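You operate a simulated robot arm through the tools that you are given. There is no shell and no other tool. Be economical: measure what you need, move in short steps, check, and stop when the job is done.

You are at the controls of a simulated two-armed robot. One attempt, no reset.

## Task
Finish up at the top of the green chest. At the end: the black polish tin from the top of the green chest is on the top of the shoe cabinet; the grey bottle has its cap on; the brown polish tin from the top of the green chest is on the top of the shoe cabinet; the purple battery from the top of the green chest is in the odds drawer; the laundry drawer is shut; whatever was shut is shut again. Leave all else as you found it, and nothing knocked over (what rides in a drawer may roll over).

Only the result counts: the job must be done as asked and must still hold three seconds after the hand-in. Knocking over, shifting, dropping, spilling or breaking anything else fails it. Lids that push on must go on centred and level and be pressed home; caps that screw on are set level and turned clockwise until they are tight.

## Robot
Two 7-joint arms with two-finger parallel grippers on one trunk, on a base that drives. Base frame: it is fixed to the floor where the robot stands at the start and does not move with it; the origin is under the middle of the robot, x ahead of it, y to its left, z up. Readings come in m, degrees, newtons and seconds.
The left shoulder is at the start at [0.07, 0.163, 0.97], the right one opposite. With the tool pointing down near the work surface each hand reaches from about 0.3 to 0.86 m from the robot's upright axis, wherever it stands, measured 20 degrees to its own side. Places, roughly: black polish tin [1.25, 0, 0.75]; grey bottle [1.25, 0, 1]; inside of the odds drawer [-0.9, 2.2, 0.6]; laundry drawer [0.9, -0.3, 0.2]; odds drawer [-0.8, 2.2, 0.7]; purple battery [1.25, 0, 1]; top of the shoe cabinet [0.2, -1.7, 0.9]. Payload 3.43 kg a hand.
The TCP of each hand is the grasp point between the finger pads, 0.034 m short of the fingertips. In the tool frame z runs along the fingers and y along their closing line. Largest opening 0.128 m; finger width 0.024, thickness 0.012; the body of the gripper, 0.048 by 0.13 m, starts 0.096 m behind the TCP.
Orientation is that of the tool frame in the base frame, as a unit quaternion [x, y, z, w]. With the fingers straight down and closing along the base's y, the tool's x points along the base's -x, its y along +y and its z along -z.

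## Interface
- The arms move only by the tool step_arm. It takes "left_steps", "right_steps" or both (then of equal length, played together; a hand with none holds still); each is a list of rows, each a list of 6 numbers: the shift along the tool's x, y, z in units of 400 mm (1.0 is 400 mm), then the turn, a rotation vector about the tool's x, y, z in units of 90 degrees (1.0 is 90 degrees). In form: [[dx, dy, dz, ax, ay, az], ...]. A call has 1 to 20 rows; each row is the pose to reach, as a shift and turn from the pose commanded when the call began, along the tool's axes at that moment. "left_gripper" and "right_gripper" are, for a hand that has rows, the opening, from 0 (shut) to 1 (fully open), set as the call begins (left out, the last holds). A call with a number of a shift or a turn outside -1 to 1 is refused whole. A row lasts 0.2 s, in which the tool goes at most 0.05 m and 8.6 degrees; a call with a longer step from one row to the next is refused whole, and so is a gripper value outside its range. Where a pose cannot be reached the arm comes as near as it can. A force on the tool above 40 N (or 10 N above the force at the start of the call, whichever is more), or a blocked arm, ends the call early, and 0.2 s more pass. The fingers move at their own pace (about 0.153 m/s each) and stop on an object; they squeeze with about 22 N. The grip force told is the motor's: it shows also when the fingers shut on nothing. Time passes only in rows, and 0.2 s behind the last, so rows that repeat a pose let the fingers close. The reply holds the time, the measured pose of the TCP, the force on the tool along the base axes, the opening and the grip force, in the units named above and with some noise, with the torque about the TCP (base axes, N m) and any sound that the robot's microphone picked up.
- Cameras (640 x 400 px; columns grow to the right, rows downward): "scene" is now at [0.1416, -0.022, 1.2192]; the picture's right is [-0.24, -0.97, 0.00], its down [-0.33, 0.08, -0.94] and it looks along [0.91, -0.23, -0.34] (base axes); focal length 243 px, centre (320, 200). "left" rides on the left gripper at [0.076, 0.011, -0.16] in its tool frame; the picture's right is [-0.15, 0.99, 0.00], its down [-0.88, -0.13, -0.46] and it looks along [-0.45, -0.07, 0.89] (tool axes); focal length 234 px, centre (320, 200). "right" rides on the right gripper at [0.076, -0.011, -0.16] in its tool frame; the picture's right is [0.15, 0.99, 0.00], its down [-0.88, 0.13, -0.46] and it looks along [-0.45, 0.07, 0.89] (tool axes); focal length 234 px, centre (320, 200). There is no depth. A picture from a camera that has moved, and an enlarged one, comes with that camera's place and axes in the base frame and with its lens.
- camera(camera): a new picture of that camera. It takes no simulated time.
- move_column(by): slides the trunk up (or, below 0, down) by that many m; the arms and the scene camera ride with it, the base frame stays. It gives what a move gives, with no picture.
- roll_base(legs): drives the robot by 1 to 6 legs, each [ahead, left, turn to the left] in m, m and degrees, along the robot's own axes; the way and the turn of a leg run together, so that a leg with both is an arc; at most 1.5 m and 180 degrees a leg. The arms and the cameras ride along, it lands a little off, and it stops where it bumps. It gives what a move gives.
- turn_head(pan, tilt): turns the head with the scene camera to pan (to the left, within 86 degrees either way) and tilt (down, from -29 to 69), counted from straight ahead of the robot. It gives what a move gives.
- inspect(camera, box): a new picture of the part [left, top, right, bottom] of that camera's present view, enlarged. It takes no simulated time.
- sign_off(): hands the job in; it is judged then, once.

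Go step by step. Nothing tells you exact positions but the pictures and the camera data: compare them with the known pose of the tool, close in by small moves and look again before you grip or let go. The budget is 165 turns and 138 pictures, counting those below and the enlarged ones. Unless the task says otherwise, let go and move clear before handing in, and close with one line.

The tools are called after "Emit:" by a JSON object that holds its "fn" and its "kwargs". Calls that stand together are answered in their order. step_arm: Moves the arms, as the interface text tells. Its arguments: {"type":"object","properties":{"left_steps":{"type":"array","items":{"type":"array","items":{"type":"number"}}},"left_gripper":{"type":"number"},"right_steps":{"type":"array","items":{"type":"array","items":{"type":"number"}}},"right_gripper":{"type":"number"}},"required":[]} The other tools are called the same way: move_column (by) slides the trunk up or down; roll_base (legs) drives the base; turn_head (pan, tilt) turns the head that bears the scene camera; camera (camera) takes a picture; inspect (camera, box) takes an enlarged picture of a part of a camera's view; sign_off () hands the job in.

At the start:

```text
clock: 0.0
left_eef_pos: [0.6109, 0.0832, 1.1813]
left_ee_rot: [0.0, 1.0, 0.0, -0.001]
left_force: [-0.2, -0.5, 0.5]
left_wrist_torque: [-0.01, 0.0, -0.01]
left_finger_gap: 0.1279
left_gripper_force: 0.0
right_eef_pos: [0.4869, -0.29, 1.157]
right_ee_rot: [0.0, 1.0, 0.0, 0.0]
right_force: [-0.9, 0.0, -0.1]
right_wrist_torque: [-0.06, -0.01, 0.0]
right_finger_gap: 0.128
right_gripper_force: 0.2
trunk travel left (down, up): [-0.45, 0.49]
robot x, y, heading: [0.0033, 0.0014, -0.3]
head pan, tilt: [-14.0, 20.0]
```

scene: 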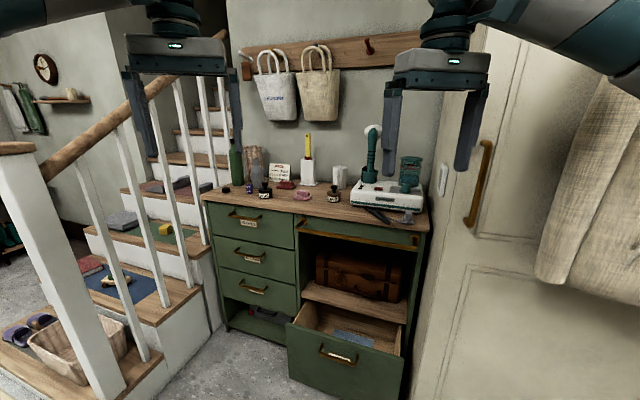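
right: 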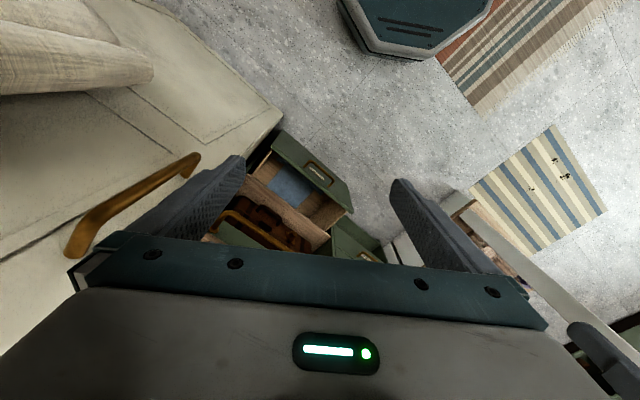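
left: 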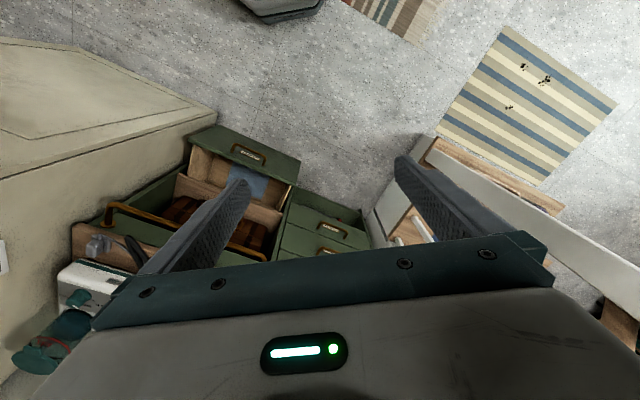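

I see the green chest ahead with small items on its top and a laundry drawer open at the lower right. I will look closer at the chest top first.

Emit:
{"fn": "inspect", "kwargs": {"camera": "scene", "box": [200, 120, 320, 210]}}

Emit:
{"fn": "inspect", "kwargs": {"camera": "scene", "box": [310, 120, 440, 230]}}

Emit:
{"fn": "inspect", "kwargs": {"camera": "scene", "box": [190, 180, 440, 400]}}

```text
4.44 times, centred on (260, 165) of scene
camera zoom: at [0.1416, -0.022, 1.2192], right [-0.24, -0.97, 0.0], down [-0.33, 0.08, -0.94], along [0.91, -0.23, -0.34], focal length 1079 px, centre (587, 356)
```

zoom: 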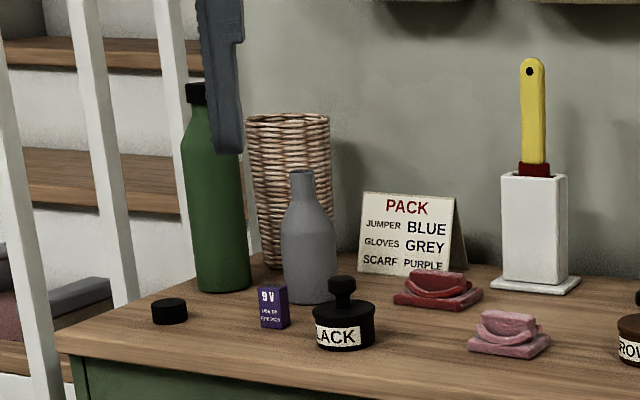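

```text
3.64 times, centred on (375, 175) of scene
camera zoom: at [0.1416, -0.022, 1.2192], right [-0.24, -0.97, 0.0], down [-0.33, 0.08, -0.94], along [0.91, -0.23, -0.34], focal length 883 px, centre (120, 291)
```

zoom: 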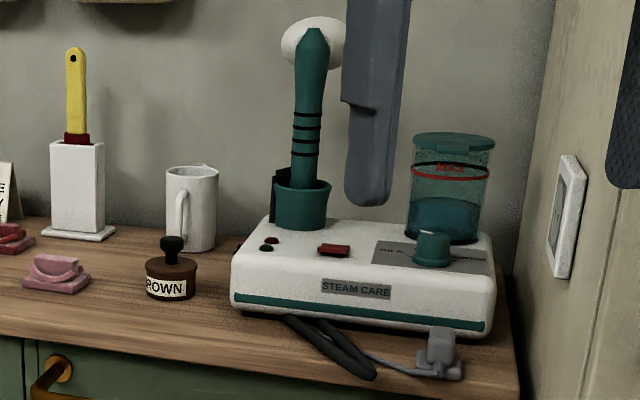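

```text
1.82 times, centred on (315, 290) of scene
camera zoom: at [0.1416, -0.022, 1.2192], right [-0.24, -0.97, 0.0], down [-0.33, 0.08, -0.94], along [0.91, -0.23, -0.34], focal length 442 px, centre (329, 36)
```

zoom: 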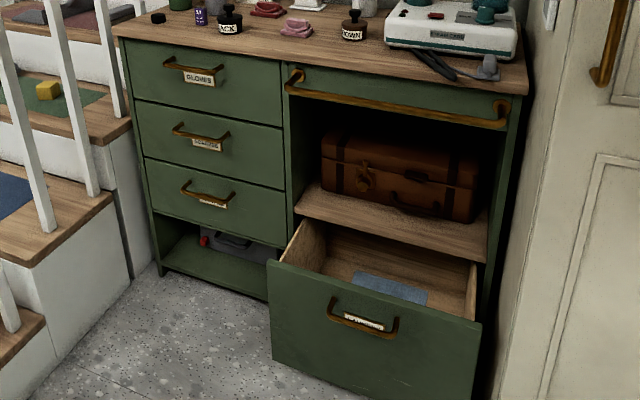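

The cap lies left of the battery, beside the bare-necked grey bottle. Next I look right and left to find the shoe cabinet and the odds drawer.

Emit:
{"fn": "turn_head", "kwargs": {"pan": -80, "tilt": 20}}

Emit:
{"fn": "camera", "kwargs": {"camera": "scene"}}

Emit:
{"fn": "turn_head", "kwargs": {"pan": 86, "tilt": 20}}

Emit:
{"fn": "camera", "kwargs": {"camera": "scene"}}

```text
clock: 1.4
left_eef_pos: [0.6092, 0.0826, 1.1812]
left_ee_rot: [-0.001, 1.0, 0.0, 0.0]
left_force: [-0.5, 0.8, -0.4]
left_wrist_torque: [-0.01, 0.02, -0.02]
left_finger_gap: 0.128
left_gripper_force: 0.1
right_eef_pos: [0.4867, -0.2908, 1.1569]
right_ee_rot: [-0.001, 1.0, 0.0, 0.0]
right_force: [0.2, 0.2, -0.3]
right_wrist_torque: [0.02, 0.0, 0.03]
right_finger_gap: 0.1279
right_gripper_force: 0.2
trunk travel left (down, up): [-0.45, 0.49]
robot x, y, heading: [-0.0017, -0.0031, -0.0]
head pan, tilt: [-80.0, 20.0]
```

```text
131 pictures are left
camera scene: at [0.0674, -0.0912, 1.2192], right [-0.98, -0.17, 0.0], down [-0.06, 0.34, -0.94], along [0.16, -0.93, -0.34], focal length 243 px, centre (320, 200)
```

scene: 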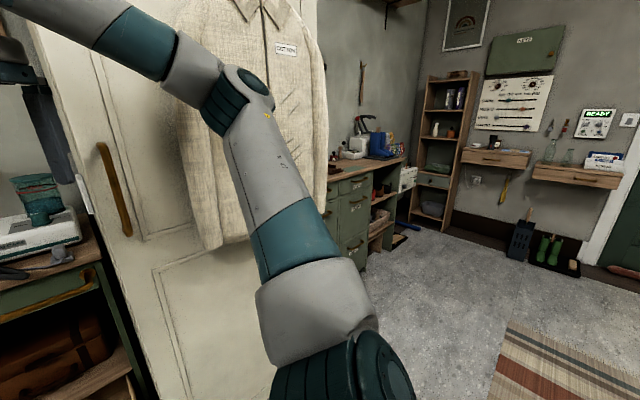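

```text
clock: 3.9
left_eef_pos: [0.6087, 0.0816, 1.1812]
left_ee_rot: [0.0, 1.0, 0.0, 0.0]
left_force: [0.7, 0.6, 0.6]
left_wrist_torque: [0.03, -0.02, 0.01]
left_finger_gap: 0.1283
left_gripper_force: 0.0
right_eef_pos: [0.4856, -0.2911, 1.1563]
right_ee_rot: [0.001, 1.0, 0.0, 0.001]
right_force: [-0.1, 0.7, 0.2]
right_wrist_torque: [0.02, 0.0, -0.01]
right_finger_gap: 0.1281
right_gripper_force: 0.1
trunk travel left (down, up): [-0.45, 0.49]
robot x, y, heading: [0.0042, 0.002, 0.0]
head pan, tilt: [85.9, 20.0]
```

```text
130 pictures are left
camera scene: at [0.0578, 0.0934, 1.2192], right [1.0, -0.07, 0.0], down [-0.02, -0.34, -0.94], along [0.07, 0.94, -0.34], focal length 243 px, centre (320, 200)
```

scene: 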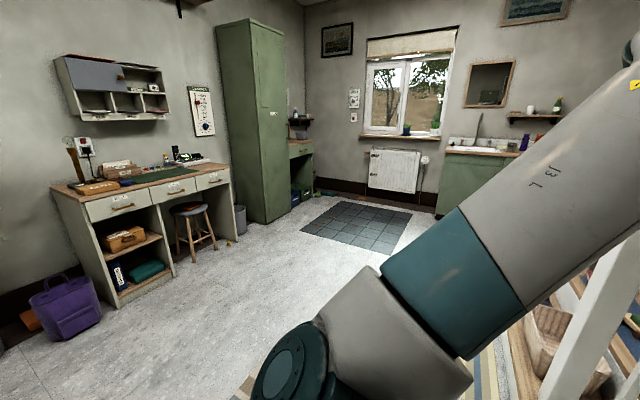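

To the left is a desk with three drawers; to the right, behind the door, a green cabinet. I zoom in on the labels.

Emit:
{"fn": "inspect", "kwargs": {"camera": "scene", "box": [50, 130, 250, 300]}}

Emit:
{"fn": "turn_head", "kwargs": {"pan": -80, "tilt": 20}}

Emit:
{"fn": "inspect", "kwargs": {"camera": "scene", "box": [310, 90, 480, 280]}}

```text
2.35 times, centred on (150, 215) of scene
camera zoom: at [0.0578, 0.0934, 1.2192], right [1.0, -0.07, 0.0], down [-0.02, -0.34, -0.94], along [0.07, 0.94, -0.34], focal length 571 px, centre (720, 165)
```

zoom: 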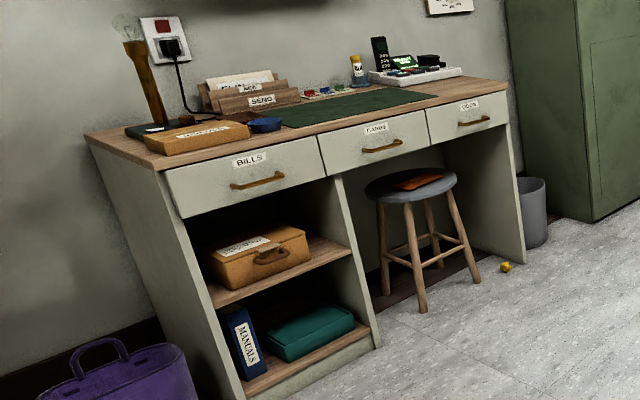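

```text
clock: 6.4
left_eef_pos: [0.6091, 0.0821, 1.1821]
left_ee_rot: [0.0, 1.0, 0.001, 0.0]
left_force: [0.4, -0.6, 0.1]
left_wrist_torque: [-0.02, -0.02, 0.0]
left_finger_gap: 0.1281
left_gripper_force: 0.0
right_eef_pos: [0.4863, -0.2909, 1.1574]
right_ee_rot: [0.0, 1.0, 0.0, 0.001]
right_force: [-0.4, 0.2, 0.6]
right_wrist_torque: [0.01, 0.03, 0.0]
right_finger_gap: 0.1281
right_gripper_force: 0.1
trunk travel left (down, up): [-0.45, 0.49]
robot x, y, heading: [-0.0033, 0.0006, -0.0]
head pan, tilt: [-80.0, 20.0]
```

```text
2.11 times, centred on (395, 185) of scene
camera zoom: at [0.0674, -0.0912, 1.2192], right [-0.98, -0.17, 0.0], down [-0.06, 0.34, -0.94], along [0.16, -0.93, -0.34], focal length 511 px, centre (162, 232)
```

zoom: 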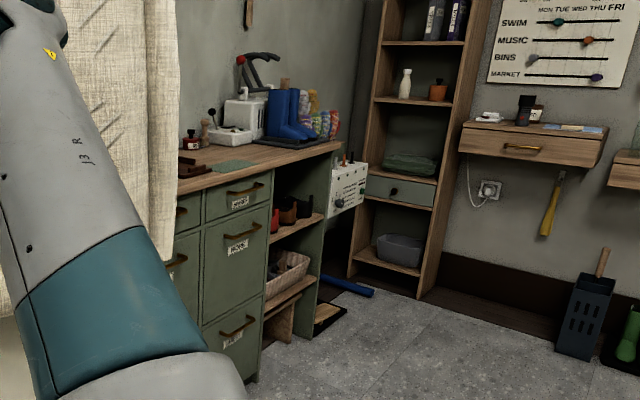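

Everything seems laid out on axes turned about -32° from the base frame; the odds drawer is the right one in the desk. I turn square to the chest, staying clear of the door with the coat, and look again.

Emit:
{"fn": "roll_base", "kwargs": {"legs": [[-0.1, 0.25, 0], [0, 0, -32], [0.25, 0.25, 0]]}}

Emit:
{"fn": "turn_head", "kwargs": {"pan": 0, "tilt": 40}}

Emit:
{"fn": "camera", "kwargs": {"camera": "scene"}}

```text
clock: 11.8
left_eef_pos: [0.7986, 0.0692, 1.181]
left_ee_rot: [0.278, 0.961, 0.0, 0.0]
left_force: [-1.3, -0.5, -0.2]
left_wrist_torque: [-0.03, 0.04, 0.02]
left_finger_gap: 0.1278
left_gripper_force: 0.0
right_eef_pos: [0.4937, -0.181, 1.156]
right_ee_rot: [0.278, 0.961, -0.001, 0.0]
right_force: [0.0, 0.1, -0.3]
right_wrist_torque: [-0.04, 0.03, -0.01]
right_finger_gap: 0.128
right_gripper_force: 0.0
trunk travel left (down, up): [-0.45, 0.49]
robot x, y, heading: [0.242, 0.3278, -32.2]
head pan, tilt: [-80.0, 20.0]
```

```text
clock: 13.3
left_eef_pos: [0.7978, 0.0679, 1.181]
left_ee_rot: [0.279, 0.96, 0.0, 0.0]
left_force: [-0.8, -0.2, 0.3]
left_wrist_torque: [0.01, 0.01, 0.01]
left_finger_gap: 0.1277
left_gripper_force: 0.1
right_eef_pos: [0.4944, -0.1818, 1.157]
right_ee_rot: [0.278, 0.961, 0.0, 0.0]
right_force: [0.2, -0.3, 0.4]
right_wrist_torque: [0.02, 0.01, 0.03]
right_finger_gap: 0.1281
right_gripper_force: 0.1
trunk travel left (down, up): [-0.45, 0.49]
robot x, y, heading: [0.2375, 0.3237, -32.1]
head pan, tilt: [0.0, 40.0]
```

```text
127 pictures are left
camera scene: at [0.3538, 0.2531, 1.1877], right [-0.54, -0.84, 0.0], down [-0.54, 0.34, -0.77], along [0.65, -0.41, -0.64], focal length 243 px, centre (320, 200)
```

scene: 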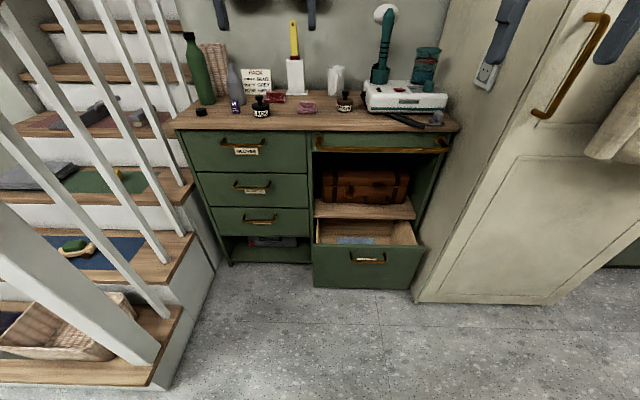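

The chest is now square ahead; the laundry drawer is about 10–15 cm open, front at roughly 0.8 m ahead, centre slightly to the right. I lower the trunk and swing the right hand to point forward, closed, to push it shut.

Emit:
{"fn": "move_column", "kwargs": {"by": -0.42}}

Emit:
{"fn": "step_arm", "kwargs": {"right_steps": [[-0.034, 0.018, 0.082, 0, -0.0909, 0], [-0.068, 0.036, 0.164, 0, -0.1818, 0], [-0.102, 0.055, 0.245, 0, -0.2727, 0], [-0.136, 0.073, 0.327, 0, -0.3636, 0], [-0.17, 0.091, 0.409, 0, -0.4545, 0], [-0.205, 0.109, 0.491, 0, -0.5455, 0], [-0.239, 0.127, 0.573, 0, -0.6364, 0], [-0.273, 0.145, 0.655, 0, -0.7273, 0], [-0.307, 0.164, 0.736, 0, -0.8182, 0], [-0.341, 0.182, 0.818, 0, -0.9091, 0], [-0.375, 0.2, 0.9, 0, -1, 0]], "right_gripper": 0}}

Emit:
{"fn": "camera", "kwargs": {"camera": "scene"}}

Emit:
{"fn": "camera", "kwargs": {"camera": "right"}}

```text
refused: -0.42 is not a number from -0.4 to 0.4
```

```text
clock: 15.7
left_eef_pos: [0.7981, 0.0686, 1.1815]
left_ee_rot: [0.278, 0.96, -0.001, -0.001]
left_force: [-0.3, 0.3, -0.1]
left_wrist_torque: [0.05, 0.01, 0.0]
left_finger_gap: 0.1281
left_gripper_force: 0.1
right_eef_pos: [0.6665, -0.1952, 0.797]
right_ee_rot: [0.195, 0.678, -0.197, 0.681]
right_force: [0.7, -0.6, 1.4]
right_wrist_torque: [0.01, 0.03, 0.01]
right_finger_gap: 0.0001
right_gripper_force: 21.7
trunk travel left (down, up): [-0.45, 0.49]
robot x, y, heading: [0.2355, 0.3248, -32.2]
head pan, tilt: [0.0, 40.0]
```

```text
126 pictures are left
camera scene: at [0.3536, 0.2528, 1.1878], right [-0.53, -0.85, 0.0], down [-0.54, 0.34, -0.77], along [0.65, -0.41, -0.64], focal length 243 px, centre (320, 200)
```

scene: 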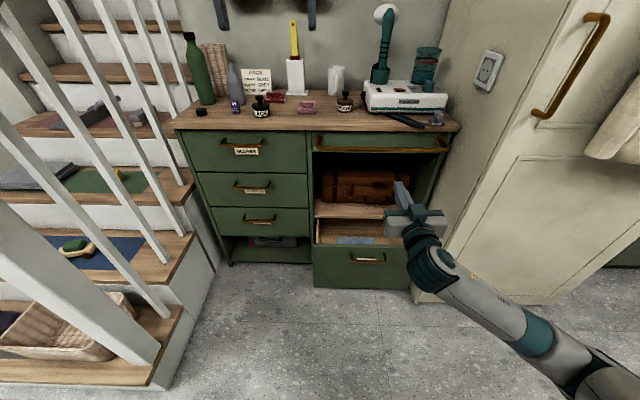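

```text
125 pictures are left
camera right: at [0.5238, -0.1193, 0.7207], right [0.53, 0.84, -0.15], down [-0.32, 0.36, 0.88], along [0.79, -0.42, 0.45], focal length 234 px, centre (320, 200)
```

right: 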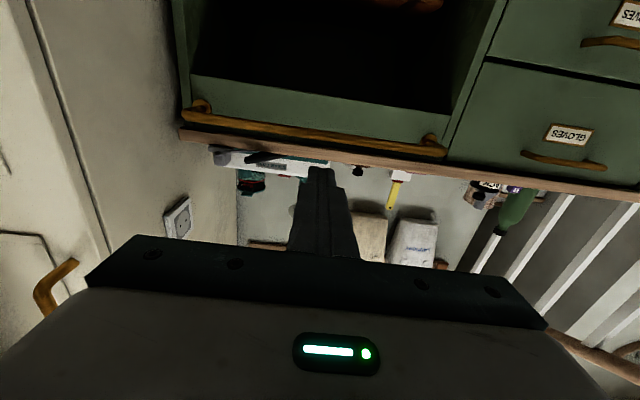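

The right hand points forward correctly. Now I lower the trunk and then the hand to just below the handle height.

Emit:
{"fn": "move_column", "kwargs": {"by": -0.4}}

Emit:
{"fn": "step_arm", "kwargs": {"right_steps": [[0.1, 0, 0, 0, 0, 0], [0.2, 0, 0, 0, 0, 0], [0.3, 0, 0.03, 0, 0, 0], [0.4, 0, 0.1, 0, 0, 0], [0.41, 0, 0.15, 0, 0, 0]]}}

Emit:
{"fn": "camera", "kwargs": {"camera": "scene"}}

Emit:
{"fn": "camera", "kwargs": {"camera": "right"}}

```text
clock: 19.5
left_eef_pos: [0.7976, 0.0684, 0.7819]
left_ee_rot: [0.278, 0.961, 0.001, 0.0]
left_force: [-0.6, -0.1, 0.2]
left_wrist_torque: [0.02, 0.0, 0.03]
left_finger_gap: 0.1277
left_gripper_force: 0.0
right_eef_pos: [0.666, -0.1934, 0.3961]
right_ee_rot: [0.196, 0.679, -0.197, 0.679]
right_force: [0.2, 0.7, -0.4]
right_wrist_torque: [0.02, 0.01, 0.05]
right_finger_gap: 0.0004
right_gripper_force: 22.6
trunk travel left (down, up): [-0.05, 0.89]
robot x, y, heading: [0.2364, 0.3238, -32.3]
head pan, tilt: [0.0, 40.0]
```

```text
clock: 20.9
left_eef_pos: [0.7985, 0.0696, 0.7801]
left_ee_rot: [0.278, 0.961, -0.001, -0.001]
left_force: [-0.3, 0.0, 0.2]
left_wrist_torque: [0.0, 0.0, 0.01]
left_finger_gap: 0.1279
left_gripper_force: 0.1
right_eef_pos: [0.6962, -0.2611, 0.2311]
right_ee_rot: [0.165, 0.688, -0.236, 0.667]
right_force: [0.4, -0.5, 0.2]
right_wrist_torque: [0.0, -0.01, -0.02]
right_finger_gap: 0.0001
right_gripper_force: 21.5
trunk travel left (down, up): [-0.05, 0.89]
robot x, y, heading: [0.2386, 0.3254, -32.4]
head pan, tilt: [0.0, 40.0]
stopped in row 5 (right hand): the arm was blocked; the commanded pose is now the measured one
```

```text
124 pictures are left
camera scene: at [0.3544, 0.2541, 0.7869], right [-0.53, -0.85, 0.0], down [-0.54, 0.34, -0.77], along [0.65, -0.41, -0.64], focal length 243 px, centre (320, 200)
```

scene: 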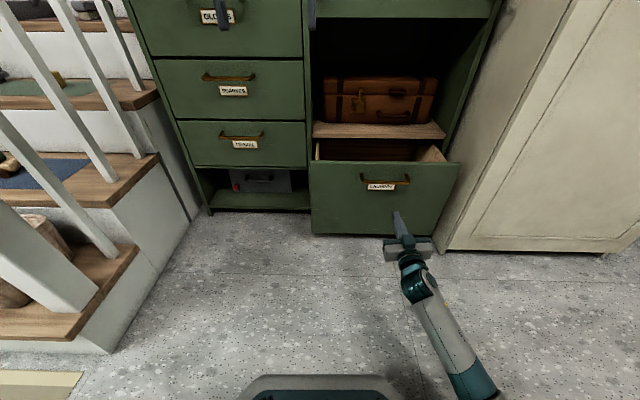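

```text
123 pictures are left
camera right: at [0.5496, -0.1906, 0.1561], right [0.53, 0.81, -0.25], down [-0.26, 0.43, 0.86], along [0.81, -0.39, 0.44], focal length 234 px, centre (320, 200)
```

right: 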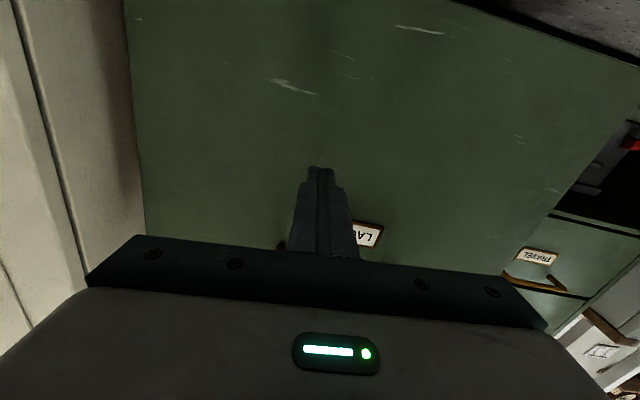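

The label reads LAUNDRY and the hand is right in front of the drawer face; the arm has hit a joint limit, so I'll push by driving the base. First I pull the left hand back.

Emit:
{"fn": "step_arm", "kwargs": {"left_steps": [[0.1, 0, 0, 0, 0, 0], [0.2, 0, 0, 0, 0, 0], [0.3, 0, 0, 0, 0, 0], [0.4, 0, 0, 0, 0, 0]]}}

Emit:
{"fn": "roll_base", "kwargs": {"legs": [[0.1, 0.03, 0]]}}

Emit:
{"fn": "camera", "kwargs": {"camera": "scene"}}

```text
clock: 21.9
left_eef_pos: [0.6634, 0.1561, 0.7815]
left_ee_rot: [0.278, 0.961, -0.001, 0.0]
left_force: [0.1, 0.4, 0.4]
left_wrist_torque: [-0.02, -0.01, 0.02]
left_finger_gap: 0.128
left_gripper_force: 0.0
right_eef_pos: [0.6951, -0.2612, 0.2294]
right_ee_rot: [0.167, 0.687, -0.235, 0.667]
right_force: [1.4, -0.4, -0.5]
right_wrist_torque: [-0.01, -0.01, 0.0]
right_finger_gap: 0.0
right_gripper_force: 22.0
trunk travel left (down, up): [-0.05, 0.89]
robot x, y, heading: [0.2403, 0.3266, -32.2]
head pan, tilt: [0.0, 40.0]
```

```text
clock: 23.1
left_eef_pos: [0.7645, 0.1298, 0.782]
left_ee_rot: [0.278, 0.961, 0.0, 0.0]
left_force: [1.0, -0.7, 0.2]
left_wrist_torque: [0.01, -0.03, 0.0]
left_finger_gap: 0.128
left_gripper_force: 0.0
right_eef_pos: [0.7949, -0.2892, 0.2288]
right_ee_rot: [0.166, 0.688, -0.234, 0.666]
right_force: [0.0, 0.1, -0.4]
right_wrist_torque: [-0.01, -0.04, -0.01]
right_finger_gap: 0.0
right_gripper_force: 22.2
trunk travel left (down, up): [-0.05, 0.89]
robot x, y, heading: [0.3343, 0.2975, -32.2]
head pan, tilt: [0.0, 40.0]
```

```text
122 pictures are left
camera scene: at [0.4537, 0.2248, 0.7877], right [-0.53, -0.85, 0.0], down [-0.54, 0.34, -0.77], along [0.65, -0.41, -0.64], focal length 243 px, centre (320, 200)
```

scene: 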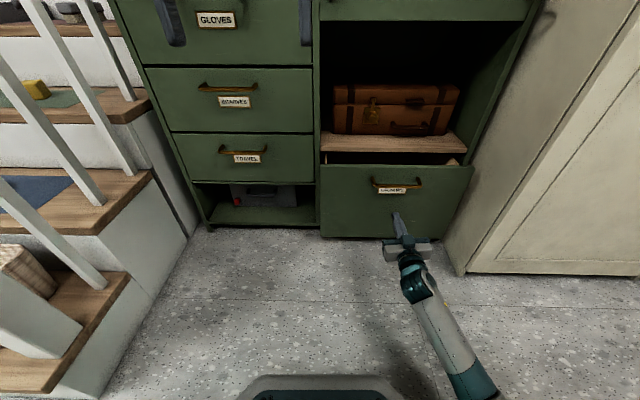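

The drawer is moving in, with a small gap left. I keep pushing with small drives.

Emit:
{"fn": "roll_base", "kwargs": {"legs": [[0.06, 0, 0]]}}

Emit:
{"fn": "camera", "kwargs": {"camera": "scene"}}

Emit:
{"fn": "camera", "kwargs": {"camera": "right"}}

```text
clock: 24.1
left_eef_pos: [0.8151, 0.0962, 0.7821]
left_ee_rot: [0.278, 0.961, 0.001, 0.0]
left_force: [-0.1, 0.4, -0.6]
left_wrist_torque: [0.0, 0.01, 0.0]
left_finger_gap: 0.1281
left_gripper_force: 0.1
right_eef_pos: [0.8466, -0.3217, 0.2297]
right_ee_rot: [0.166, 0.688, -0.234, 0.667]
right_force: [-0.1, -1.7, -0.6]
right_wrist_torque: [-0.04, 0.02, 0.03]
right_finger_gap: 0.0001
right_gripper_force: 21.9
trunk travel left (down, up): [-0.05, 0.89]
robot x, y, heading: [0.3897, 0.2651, -32.4]
head pan, tilt: [0.0, 40.0]
```

```text
121 pictures are left
camera scene: at [0.5057, 0.1926, 0.7876], right [-0.53, -0.85, 0.0], down [-0.54, 0.34, -0.77], along [0.65, -0.41, -0.64], focal length 243 px, centre (320, 200)
```

scene: 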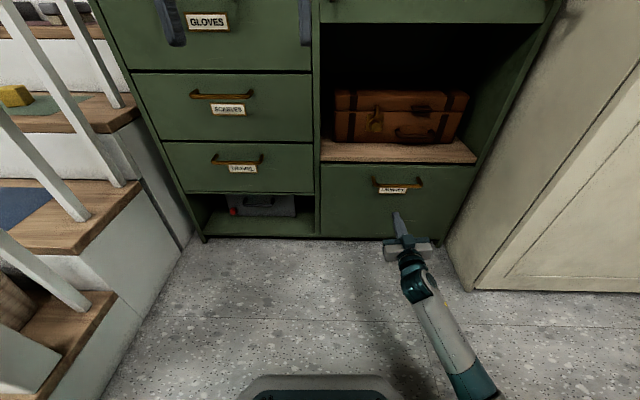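

```text
120 pictures are left
camera right: at [0.7015, -0.2506, 0.156], right [0.53, 0.81, -0.25], down [-0.26, 0.43, 0.86], along [0.81, -0.39, 0.44], focal length 234 px, centre (320, 200)
```

right: 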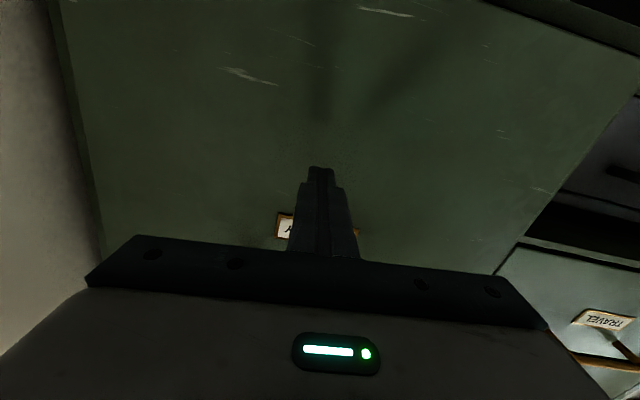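

The drawer is nearly flush. I push a touch more and check.

Emit:
{"fn": "roll_base", "kwargs": {"legs": [[0.04, 0, 0]]}}

Emit:
{"fn": "inspect", "kwargs": {"camera": "scene", "box": [300, 120, 500, 250]}}

```text
clock: 25.0
left_eef_pos: [0.8495, 0.0755, 0.7811]
left_ee_rot: [0.278, 0.96, -0.001, -0.001]
left_force: [0.5, -0.6, 0.8]
left_wrist_torque: [0.04, -0.03, -0.01]
left_finger_gap: 0.1279
left_gripper_force: 0.0
right_eef_pos: [0.8802, -0.3428, 0.2304]
right_ee_rot: [0.166, 0.688, -0.235, 0.667]
right_force: [-1.1, 0.0, 0.4]
right_wrist_torque: [-0.02, 0.0, -0.01]
right_finger_gap: 0.0003
right_gripper_force: 21.8
trunk travel left (down, up): [-0.05, 0.89]
robot x, y, heading: [0.4235, 0.2429, -32.2]
head pan, tilt: [0.0, 40.0]
```

```text
3.08 times, centred on (400, 185) of scene
camera zoom: at [0.5391, 0.1718, 0.7878], right [-0.53, -0.85, 0.0], down [-0.54, 0.34, -0.77], along [0.65, -0.41, -0.64], focal length 747 px, centre (74, 246)
```

zoom: 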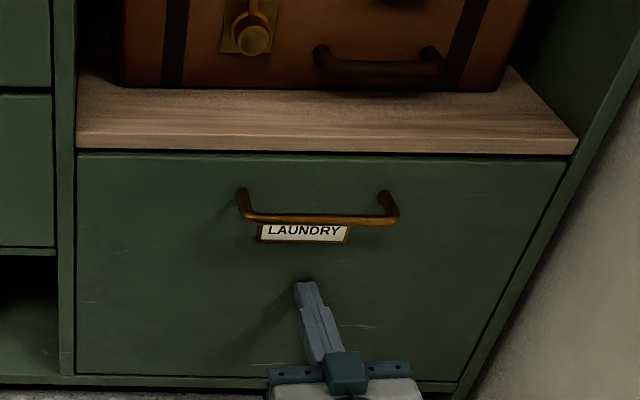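

It looks flush; one more small push to feel the stop.

Emit:
{"fn": "roll_base", "kwargs": {"legs": [[0.025, 0, 0]]}}

Emit:
{"fn": "inspect", "kwargs": {"camera": "scene", "box": [300, 120, 500, 250]}}

```text
clock: 25.7
left_eef_pos: [0.8516, 0.073, 0.7818]
left_ee_rot: [0.278, 0.961, -0.001, 0.0]
left_force: [-0.1, -0.1, 0.0]
left_wrist_torque: [0.0, 0.02, 0.0]
left_finger_gap: 0.1283
left_gripper_force: 0.0
right_eef_pos: [0.8827, -0.3427, 0.2317]
right_ee_rot: [0.165, 0.687, -0.234, 0.668]
right_force: [-1.4, 1.4, 3.3]
right_wrist_torque: [-0.1, -0.05, -0.04]
right_finger_gap: 0.0001
right_gripper_force: 22.5
trunk travel left (down, up): [-0.05, 0.89]
robot x, y, heading: [0.4299, 0.2419, -31.9]
head pan, tilt: [0.0, 40.0]
stopped in leg 1: the force on the tool passed its limit (the readings are from after the stop); the commanded pose is now the measured one
```

```text
3.08 times, centred on (400, 185) of scene
camera zoom: at [0.5422, 0.1697, 0.7877], right [-0.53, -0.84, 0.0], down [-0.54, 0.34, -0.77], along [0.65, -0.41, -0.64], focal length 747 px, centre (74, 246)
```

zoom: 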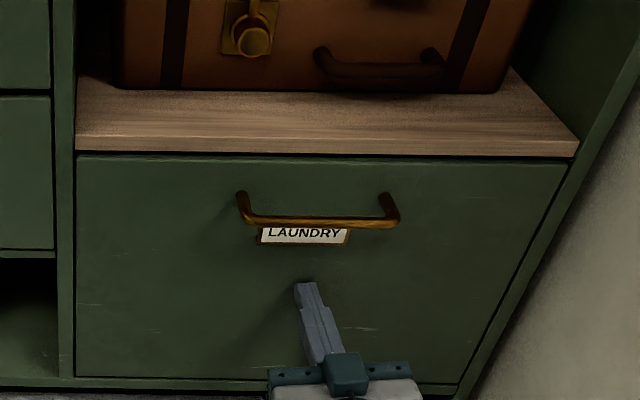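

The laundry drawer is shut. I back off, raise the trunk, and bring the right hand back to pointing down.

Emit:
{"fn": "roll_base", "kwargs": {"legs": [[-0.35, 0, 0]]}}

Emit:
{"fn": "move_column", "kwargs": {"by": 0.4}}

Emit:
{"fn": "step_arm", "kwargs": {"right_steps": [[-0.075, 0, -0.033, -0.0046, 0.0833, 0.0038], [-0.15, 0, -0.067, -0.0092, 0.1667, 0.0077], [-0.225, 0, -0.1, -0.0138, 0.25, 0.0115], [-0.3, 0, -0.133, -0.0183, 0.3333, 0.0153], [-0.375, 0, -0.167, -0.0229, 0.4167, 0.0192], [-0.45, 0, -0.2, -0.0275, 0.5, 0.023], [-0.525, 0, -0.233, -0.0321, 0.5833, 0.0268], [-0.6, 0, -0.267, -0.0367, 0.6667, 0.0307], [-0.675, 0, -0.3, -0.0413, 0.75, 0.0345], [-0.75, 0, -0.333, -0.0458, 0.8333, 0.0383], [-0.825, 0, -0.367, -0.0504, 0.9167, 0.0422], [-0.9, 0, -0.4, -0.055, 1.0, 0.046]], "right_gripper": 1}}

Emit:
{"fn": "camera", "kwargs": {"camera": "scene"}}

```text
clock: 28.0
left_eef_pos: [0.5516, 0.2632, 0.781]
left_ee_rot: [0.279, 0.96, 0.0, 0.0]
left_force: [-1.1, -0.6, 0.1]
left_wrist_torque: [0.02, -0.03, 0.0]
left_finger_gap: 0.1279
left_gripper_force: 0.0
right_eef_pos: [0.5795, -0.1532, 0.2313]
right_ee_rot: [0.166, 0.687, -0.235, 0.667]
right_force: [-0.2, 0.4, -0.6]
right_wrist_torque: [0.01, 0.0, -0.02]
right_finger_gap: 0.0
right_gripper_force: 22.6
trunk travel left (down, up): [-0.05, 0.89]
robot x, y, heading: [0.125, 0.4312, -32.5]
head pan, tilt: [0.0, 40.0]
```

```text
clock: 31.8
left_eef_pos: [0.5511, 0.2631, 1.1819]
left_ee_rot: [0.279, 0.96, 0.0, -0.001]
left_force: [0.1, -0.4, 0.0]
left_wrist_torque: [0.0, -0.03, 0.01]
left_finger_gap: 0.1279
left_gripper_force: 0.1
right_eef_pos: [0.5788, -0.1534, 0.6313]
right_ee_rot: [0.166, 0.687, -0.236, 0.667]
right_force: [1.4, 0.6, -0.6]
right_wrist_torque: [0.02, 0.01, 0.0]
right_finger_gap: 0.0
right_gripper_force: 21.5
trunk travel left (down, up): [-0.45, 0.49]
robot x, y, heading: [0.1275, 0.4344, -32.6]
head pan, tilt: [0.0, 40.0]
```

```text
clock: 34.4
left_eef_pos: [0.5505, 0.2645, 1.1824]
left_ee_rot: [0.278, 0.961, -0.001, 0.0]
left_force: [0.1, 0.2, -0.5]
left_wrist_torque: [-0.04, -0.01, 0.05]
left_finger_gap: 0.128
left_gripper_force: 0.1
right_eef_pos: [0.4672, -0.0325, 0.9909]
right_ee_rot: [0.281, 0.96, 0.0, -0.002]
right_force: [-0.3, -0.3, 0.7]
right_wrist_torque: [-0.03, 0.04, 0.03]
right_finger_gap: 0.128
right_gripper_force: 0.1
trunk travel left (down, up): [-0.45, 0.49]
robot x, y, heading: [0.1295, 0.431, -32.7]
head pan, tilt: [0.0, 40.0]
```

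```text
117 pictures are left
camera scene: at [0.2414, 0.3611, 1.1877], right [-0.54, -0.84, 0.0], down [-0.54, 0.34, -0.77], along [0.65, -0.41, -0.64], focal length 243 px, centre (320, 200)
```

scene: 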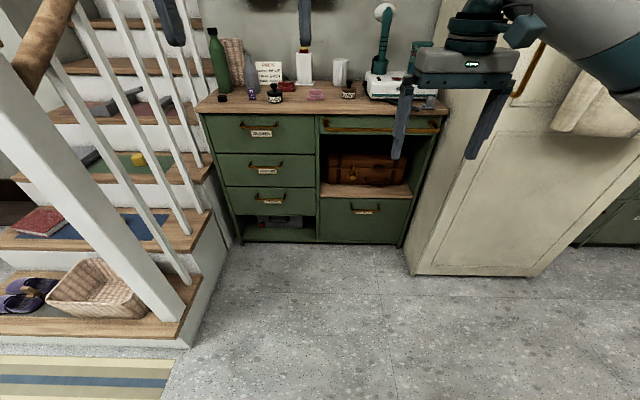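

The drawer is flush with the chest. Now I raise the right hand and drive up to the chest to reach the items on top.

Emit:
{"fn": "step_arm", "kwargs": {"right_steps": [[0, 0, -0.12, 0, 0, 0], [0, 0, -0.24, 0, 0, 0], [0, 0, -0.36, 0, 0, 0], [0, 0, -0.48, 0, 0, 0]]}}

Emit:
{"fn": "roll_base", "kwargs": {"legs": [[0.5, 0.15, 0.4]]}}

Emit:
{"fn": "camera", "kwargs": {"camera": "scene"}}

Emit:
{"fn": "inspect", "kwargs": {"camera": "scene", "box": [160, 0, 400, 150]}}

```text
clock: 35.4
left_eef_pos: [0.5507, 0.2659, 1.1817]
left_ee_rot: [0.279, 0.96, -0.001, 0.0]
left_force: [0.3, -0.4, -0.6]
left_wrist_torque: [0.0, -0.02, 0.02]
left_finger_gap: 0.128
left_gripper_force: 0.1
right_eef_pos: [0.4655, -0.0339, 1.1804]
right_ee_rot: [0.28, 0.96, -0.001, -0.001]
right_force: [0.0, 1.1, -0.6]
right_wrist_torque: [-0.06, 0.0, -0.01]
right_finger_gap: 0.1278
right_gripper_force: 0.0
trunk travel left (down, up): [-0.45, 0.49]
robot x, y, heading: [0.1249, 0.4343, -32.6]
head pan, tilt: [0.0, 40.0]
```

```text
clock: 38.5
left_eef_pos: [1.0522, 0.125, 1.1812]
left_ee_rot: [0.278, 0.961, -0.001, 0.0]
left_force: [-0.9, -0.4, 0.7]
left_wrist_torque: [0.04, 0.0, 0.0]
left_finger_gap: 0.1283
left_gripper_force: 0.0
right_eef_pos: [0.9676, -0.1736, 1.1788]
right_ee_rot: [0.278, 0.961, -0.001, -0.001]
right_force: [-0.2, 0.9, 0.2]
right_wrist_torque: [0.01, 0.03, -0.01]
right_finger_gap: 0.1279
right_gripper_force: 0.0
trunk travel left (down, up): [-0.45, 0.49]
robot x, y, heading: [0.6275, 0.2947, -32.1]
head pan, tilt: [0.0, 40.0]
```

```text
116 pictures are left
camera scene: at [0.7415, 0.2217, 1.1877], right [-0.53, -0.85, 0.0], down [-0.54, 0.34, -0.77], along [0.65, -0.41, -0.64], focal length 243 px, centre (320, 200)
```

scene: 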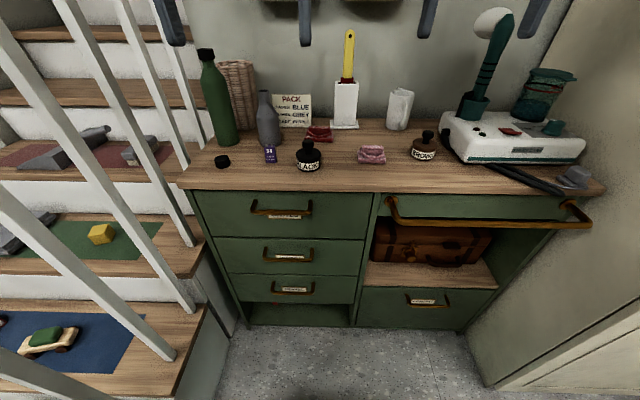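

```text
2.67 times, centred on (280, 75) of scene
camera zoom: at [0.7415, 0.2217, 1.1877], right [-0.53, -0.85, 0.0], down [-0.54, 0.34, -0.77], along [0.65, -0.41, -0.64], focal length 648 px, centre (427, 533)
```

zoom: 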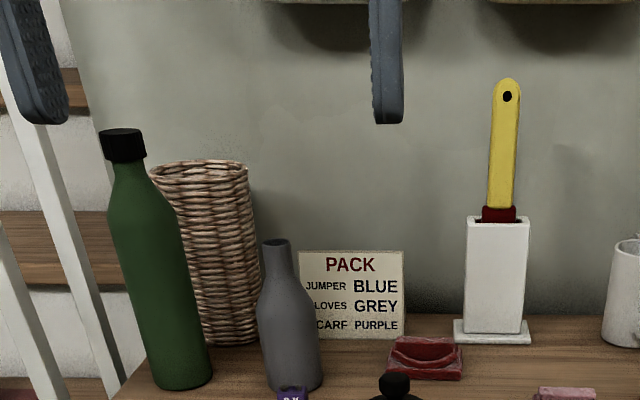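

The chest top is in clear view: black tin near (1.045 ahead, 0.61 left), brown tin near (1.10, 0.31) in the turned frame. I'll carry the tins first; I bring the left hand over the black tin and the right over the brown and look with the wrist cameras.

Emit:
{"fn": "step_arm", "kwargs": {"left_steps": [[-0.1, -0.025, 0.04, 0, 0, 0], [-0.2, -0.05, 0.08, 0, 0, 0], [-0.3, -0.075, 0.12, 0, 0, 0], [-0.4, -0.1, 0.16, 0, 0, 0], [-0.5, -0.125, 0.2, 0, 0, 0]], "right_steps": [[-0.084, -0.028, 0.04, 0, 0, 0], [-0.168, -0.056, 0.08, 0, 0, 0], [-0.252, -0.084, 0.12, 0, 0, 0], [-0.336, -0.112, 0.16, 0, 0, 0], [-0.42, -0.14, 0.2, 0, 0, 0]], "left_gripper": 0.7, "right_gripper": 0.7}}

Emit:
{"fn": "camera", "kwargs": {"camera": "left"}}

Emit:
{"fn": "camera", "kwargs": {"camera": "right"}}

Emit:
{"fn": "camera", "kwargs": {"camera": "scene"}}

```text
clock: 39.6
left_eef_pos: [1.1963, -0.0273, 1.0988]
left_ee_rot: [0.278, 0.961, 0.001, -0.001]
left_force: [0.9, 0.0, 0.4]
left_wrist_torque: [0.08, 0.04, 0.04]
left_finger_gap: 0.0897
left_gripper_force: 0.1
right_eef_pos: [1.0788, -0.3096, 1.0981]
right_ee_rot: [0.279, 0.96, 0.0, -0.001]
right_force: [-0.5, 0.7, 0.0]
right_wrist_torque: [0.06, 0.05, -0.01]
right_finger_gap: 0.0895
right_gripper_force: 0.1
trunk travel left (down, up): [-0.45, 0.49]
robot x, y, heading: [0.6275, 0.2943, -32.5]
head pan, tilt: [0.0, 40.0]
```

```text
114 pictures are left
camera left: at [1.1387, 0.0231, 1.2587], right [0.65, 0.76, 0.0], down [0.68, -0.58, 0.45], along [0.34, -0.3, -0.89], focal length 234 px, centre (320, 200)
```

left: 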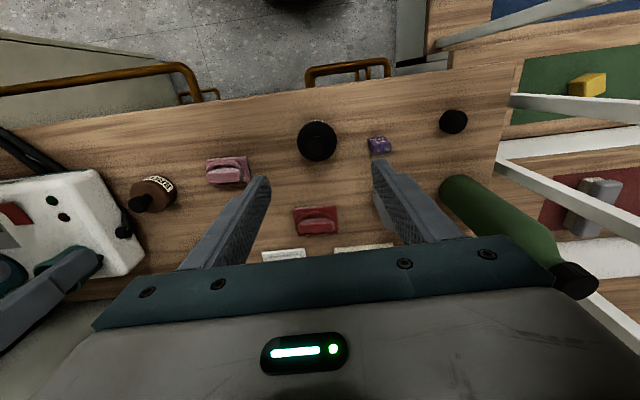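

```text
113 pictures are left
camera right: at [1.0077, -0.2798, 1.2577], right [0.41, 0.91, 0.0], down [0.82, -0.36, 0.45], along [0.41, -0.18, -0.89], focal length 234 px, centre (320, 200)
```

right: 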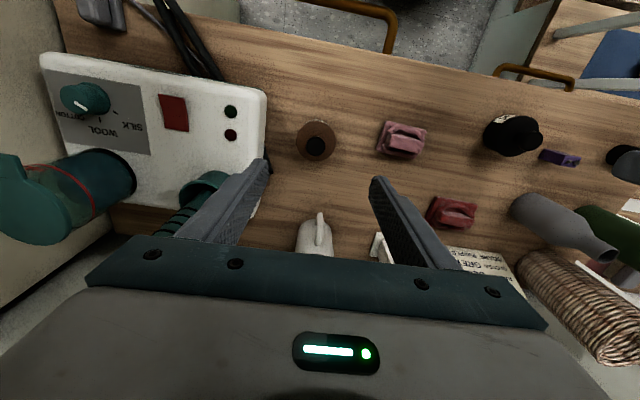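

```text
112 pictures are left
camera scene: at [0.7426, 0.2197, 1.1874], right [-0.53, -0.85, 0.0], down [-0.54, 0.34, -0.76], along [0.65, -0.41, -0.64], focal length 243 px, centre (320, 200)
```

scene: 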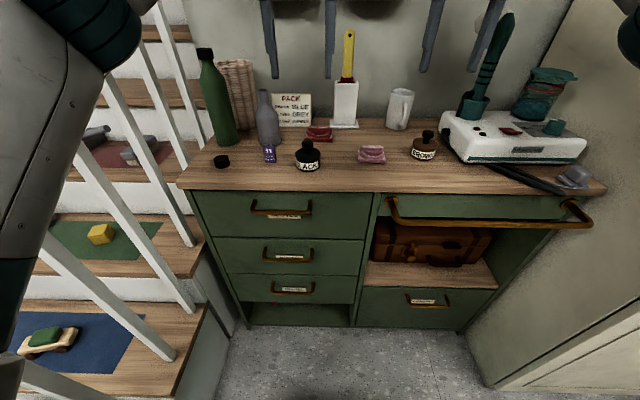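

Both hands are nearly right over their tins. I close to a narrower opening, shift a few millimetres, descend 10 cm and look again.

Emit:
{"fn": "step_arm", "kwargs": {"left_steps": [[0, -0.015, 0.08, 0, 0, 0], [0, -0.015, 0.16, 0, 0, 0], [0, -0.015, 0.25, 0, 0, 0]], "right_steps": [[0, -0.019, 0.08, 0, 0, 0], [0, -0.019, 0.16, 0, 0, 0], [0, -0.019, 0.25, 0, 0, 0]], "left_gripper": 0.62, "right_gripper": 0.62}}

Emit:
{"fn": "camera", "kwargs": {"camera": "left"}}

Emit:
{"fn": "camera", "kwargs": {"camera": "right"}}

Emit:
{"fn": "inspect", "kwargs": {"camera": "scene", "box": [190, 80, 450, 230]}}

```text
clock: 40.5
left_eef_pos: [1.1924, -0.0292, 1.0004]
left_ee_rot: [0.277, 0.961, 0.001, -0.001]
left_force: [-0.7, -1.2, 0.3]
left_wrist_torque: [0.01, 0.03, 0.01]
left_finger_gap: 0.0794
left_gripper_force: 0.2
right_eef_pos: [1.0763, -0.3164, 0.9975]
right_ee_rot: [0.278, 0.96, 0.0, -0.002]
right_force: [0.0, -0.2, -0.4]
right_wrist_torque: [0.06, 0.05, 0.0]
right_finger_gap: 0.0792
right_gripper_force: 0.0
trunk travel left (down, up): [-0.45, 0.49]
robot x, y, heading: [0.6233, 0.2932, -32.1]
head pan, tilt: [0.0, 40.0]
```

```text
111 pictures are left
camera left: at [1.1335, 0.0211, 1.16], right [0.65, 0.76, 0.0], down [0.68, -0.58, 0.45], along [0.34, -0.3, -0.89], focal length 234 px, centre (320, 200)
```

left: 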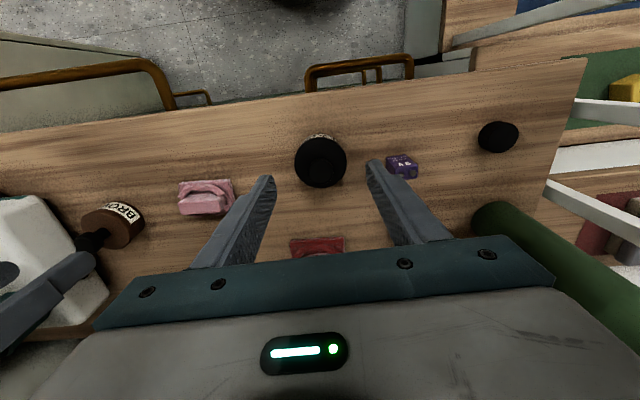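

```text
110 pictures are left
camera right: at [1.0053, -0.2858, 1.1565], right [0.4, 0.91, 0.0], down [0.82, -0.36, 0.45], along [0.41, -0.18, -0.89], focal length 234 px, centre (320, 200)
```

right: 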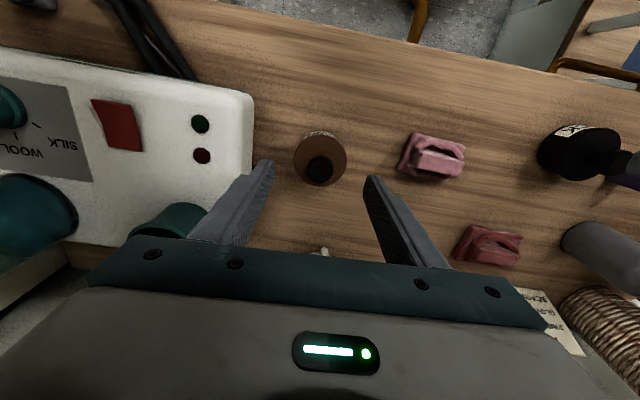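

```text
2.46 times, centred on (320, 155) of scene
camera zoom: at [0.7426, 0.2202, 1.1876], right [-0.53, -0.85, 0.0], down [-0.54, 0.34, -0.76], along [0.65, -0.41, -0.64], focal length 598 px, centre (320, 311)
```

zoom: 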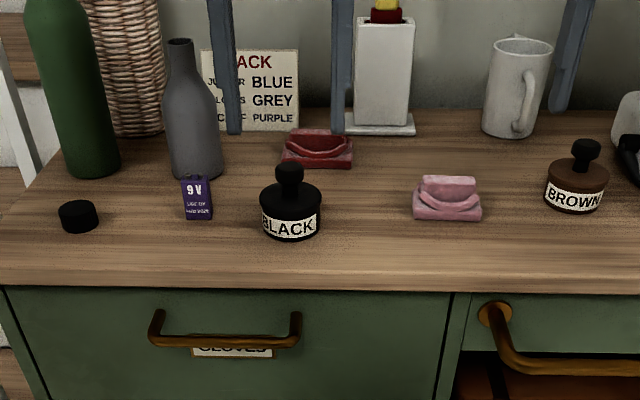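

Both tins are centred between the fingers. I descend to grip the bodies just above the top and close.

Emit:
{"fn": "step_arm", "kwargs": {"left_steps": [[-0.005, -0.005, 0.08, 0, 0, 0], [-0.009, -0.005, 0.16, 0, 0, 0], [-0.009, -0.005, 0.245, 0, 0, 0]], "right_steps": [[0, 0, 0.08, 0, 0, 0], [0, 0, 0.16, 0, 0, 0], [0, 0, 0.24, 0, 0, 0]]}}

Emit:
{"fn": "inspect", "kwargs": {"camera": "scene", "box": [190, 80, 450, 230]}}

```text
clock: 41.2
left_eef_pos: [1.1922, -0.0358, 0.8989]
left_ee_rot: [0.277, 0.961, -0.001, -0.001]
left_force: [0.6, -0.3, -0.6]
left_wrist_torque: [0.04, 0.02, 0.01]
left_finger_gap: 0.0794
left_gripper_force: 0.1
right_eef_pos: [1.0742, -0.3178, 0.9006]
right_ee_rot: [0.278, 0.961, 0.0, -0.002]
right_force: [1.2, -0.7, 1.1]
right_wrist_torque: [0.04, 0.03, 0.06]
right_finger_gap: 0.0793
right_gripper_force: 0.1
trunk travel left (down, up): [-0.45, 0.49]
robot x, y, heading: [0.6248, 0.2938, -32.1]
head pan, tilt: [0.0, 40.0]
```

```text
2.46 times, centred on (320, 155) of scene
camera zoom: at [0.7425, 0.2205, 1.1876], right [-0.53, -0.85, 0.0], down [-0.54, 0.34, -0.76], along [0.65, -0.41, -0.64], focal length 598 px, centre (320, 311)
```

zoom: 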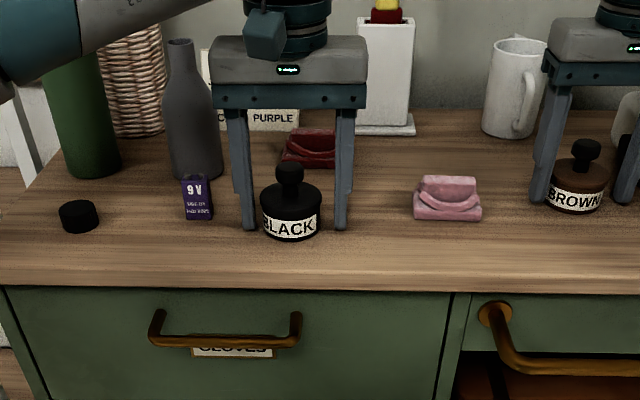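

Fingers straddle both tins well. Closing both grippers and lifting a little.

Emit:
{"fn": "step_arm", "kwargs": {"left_steps": [[0, 0, 0, 0, 0, 0], [0, 0, 0, 0, 0, 0], [0, 0, 0, 0, 0, 0]], "right_steps": [[0, 0, 0, 0, 0, 0], [0, 0, 0, 0, 0, 0], [0, 0, 0, 0, 0, 0]], "left_gripper": 0, "right_gripper": 0}}

Emit:
{"fn": "step_arm", "kwargs": {"left_steps": [[0, 0, -0.05, 0, 0, 0], [0, 0, -0.1, 0, 0, 0], [0, 0, -0.2, 0, 0, 0]], "right_steps": [[0, 0, -0.05, 0, 0, 0], [0, 0, -0.1, 0, 0, 0], [0, 0, -0.2, 0, 0, 0]]}}

Emit:
{"fn": "inspect", "kwargs": {"camera": "scene", "box": [190, 80, 450, 230]}}

```text
clock: 42.0
left_eef_pos: [1.1928, -0.0331, 0.8997]
left_ee_rot: [0.277, 0.961, -0.001, 0.0]
left_force: [0.1, 0.4, -0.5]
left_wrist_torque: [0.0, 0.03, 0.01]
left_finger_gap: 0.0607
left_gripper_force: 21.9
right_eef_pos: [1.0736, -0.3176, 0.9013]
right_ee_rot: [0.278, 0.961, 0.0, -0.001]
right_force: [-0.9, -0.1, 3.7]
right_wrist_torque: [0.05, -0.08, -0.02]
right_finger_gap: 0.0602
right_gripper_force: 22.5
trunk travel left (down, up): [-0.45, 0.49]
robot x, y, heading: [0.6296, 0.2945, -32.3]
head pan, tilt: [0.0, 40.0]
heard: snap, snap
```

```text
clock: 42.9
left_eef_pos: [1.1908, -0.0299, 0.9809]
left_ee_rot: [0.278, 0.961, -0.001, 0.001]
left_force: [-0.6, 0.6, -1.9]
left_wrist_torque: [0.01, -0.05, 0.01]
left_finger_gap: 0.0604
left_gripper_force: 22.3
right_eef_pos: [1.074, -0.3142, 0.9829]
right_ee_rot: [0.278, 0.961, -0.001, -0.001]
right_force: [0.2, 0.4, -1.7]
right_wrist_torque: [0.0, -0.01, -0.01]
right_finger_gap: 0.0603
right_gripper_force: 22.0
trunk travel left (down, up): [-0.45, 0.49]
robot x, y, heading: [0.6297, 0.2923, -32.6]
head pan, tilt: [0.0, 40.0]
```

```text
2.46 times, centred on (320, 155) of scene
camera zoom: at [0.7395, 0.2231, 1.1879], right [-0.53, -0.85, 0.0], down [-0.54, 0.34, -0.77], along [0.65, -0.41, -0.64], focal length 598 px, centre (320, 311)
```

zoom: 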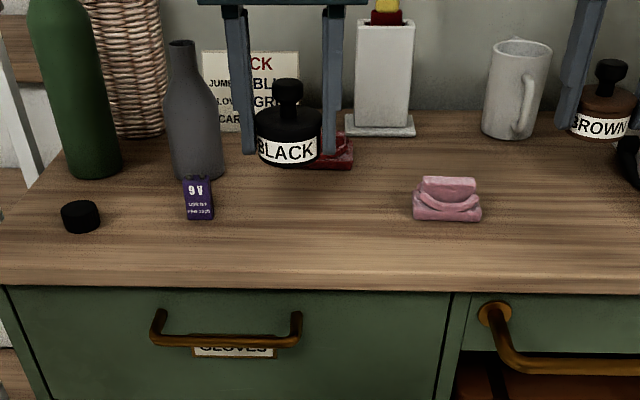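

Both tins are held cleanly. I lift higher, draw the hands in, and back off from the chest.

Emit:
{"fn": "step_arm", "kwargs": {"left_steps": [[0, 0, -0.12, 0, 0, 0], [0, 0, -0.24, 0, 0, 0], [0, 0, -0.36, 0, 0, 0], [0.12, 0, -0.36, 0, 0, 0], [0.24, 0, -0.36, 0, 0, 0], [0.36, 0, -0.36, 0, 0, 0], [0.48, 0, -0.36, 0, 0, 0]], "right_steps": [[0, 0, -0.12, 0, 0, 0], [0, 0, -0.24, 0, 0, 0], [0, 0, -0.36, 0, 0, 0], [0.12, 0.02, -0.36, 0, 0, 0], [0.24, 0.02, -0.36, 0, 0, 0], [0.36, 0.02, -0.36, 0, 0, 0], [0.48, 0.02, -0.36, 0, 0, 0]]}}

Emit:
{"fn": "roll_base", "kwargs": {"legs": [[-0.55, 0, 0.3], [0, -1.0, 0]]}}

Emit:
{"fn": "turn_head", "kwargs": {"pan": -30, "tilt": 30}}

Emit:
{"fn": "camera", "kwargs": {"camera": "scene"}}

```text
clock: 44.5
left_eef_pos: [1.0239, 0.0726, 1.1251]
left_ee_rot: [0.278, 0.961, 0.0, 0.001]
left_force: [0.7, 0.2, -1.2]
left_wrist_torque: [0.0, -0.06, -0.02]
left_finger_gap: 0.0605
left_gripper_force: 21.3
right_eef_pos: [0.9163, -0.2041, 1.1267]
right_ee_rot: [0.279, 0.96, 0.0, 0.001]
right_force: [-0.3, 0.5, -0.7]
right_wrist_torque: [-0.03, -0.01, 0.01]
right_finger_gap: 0.0603
right_gripper_force: 22.1
trunk travel left (down, up): [-0.45, 0.49]
robot x, y, heading: [0.6249, 0.2924, -32.3]
head pan, tilt: [0.0, 40.0]
```

```text
clock: 52.4
left_eef_pos: [0.0375, -0.4828, 1.1251]
left_ee_rot: [0.276, 0.961, 0.0, 0.0]
left_force: [-0.2, 0.4, -1.4]
left_wrist_torque: [0.06, 0.05, 0.0]
left_finger_gap: 0.0602
left_gripper_force: 22.2
right_eef_pos: [-0.0685, -0.7607, 1.1261]
right_ee_rot: [0.276, 0.961, 0.0, -0.001]
right_force: [-0.2, -0.8, -1.3]
right_wrist_torque: [0.02, 0.02, 0.0]
right_finger_gap: 0.0603
right_gripper_force: 22.5
trunk travel left (down, up): [-0.45, 0.49]
robot x, y, heading: [-0.3645, -0.2649, -32.0]
head pan, tilt: [0.0, 40.0]
```

```text
clock: 53.3
left_eef_pos: [0.0384, -0.4833, 1.1244]
left_ee_rot: [0.275, 0.961, 0.001, 0.0]
left_force: [-0.4, -1.1, -1.4]
left_wrist_torque: [0.0, 0.0, -0.02]
left_finger_gap: 0.0604
left_gripper_force: 22.1
right_eef_pos: [-0.0694, -0.7596, 1.1243]
right_ee_rot: [0.277, 0.961, -0.002, -0.001]
right_force: [0.1, 0.0, -1.3]
right_wrist_torque: [-0.04, 0.02, -0.01]
right_finger_gap: 0.0598
right_gripper_force: 21.9
trunk travel left (down, up): [-0.45, 0.49]
robot x, y, heading: [-0.3678, -0.2616, -32.3]
head pan, tilt: [-30.0, 30.0]
```

```text
106 pictures are left
camera scene: at [-0.2788, -0.3695, 1.203], right [-0.88, -0.47, 0.0], down [-0.24, 0.44, -0.87], along [0.41, -0.76, -0.5], focal length 243 px, centre (320, 200)
```

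scene: 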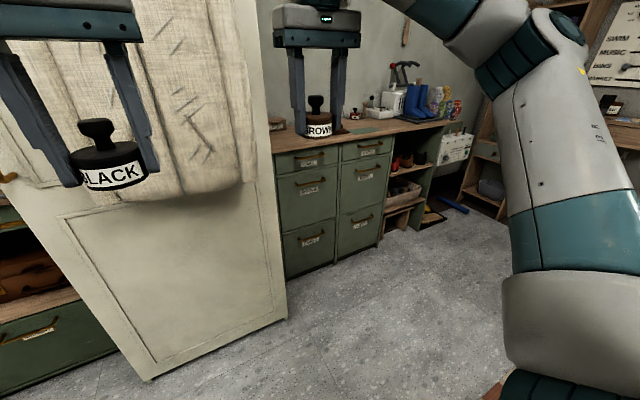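

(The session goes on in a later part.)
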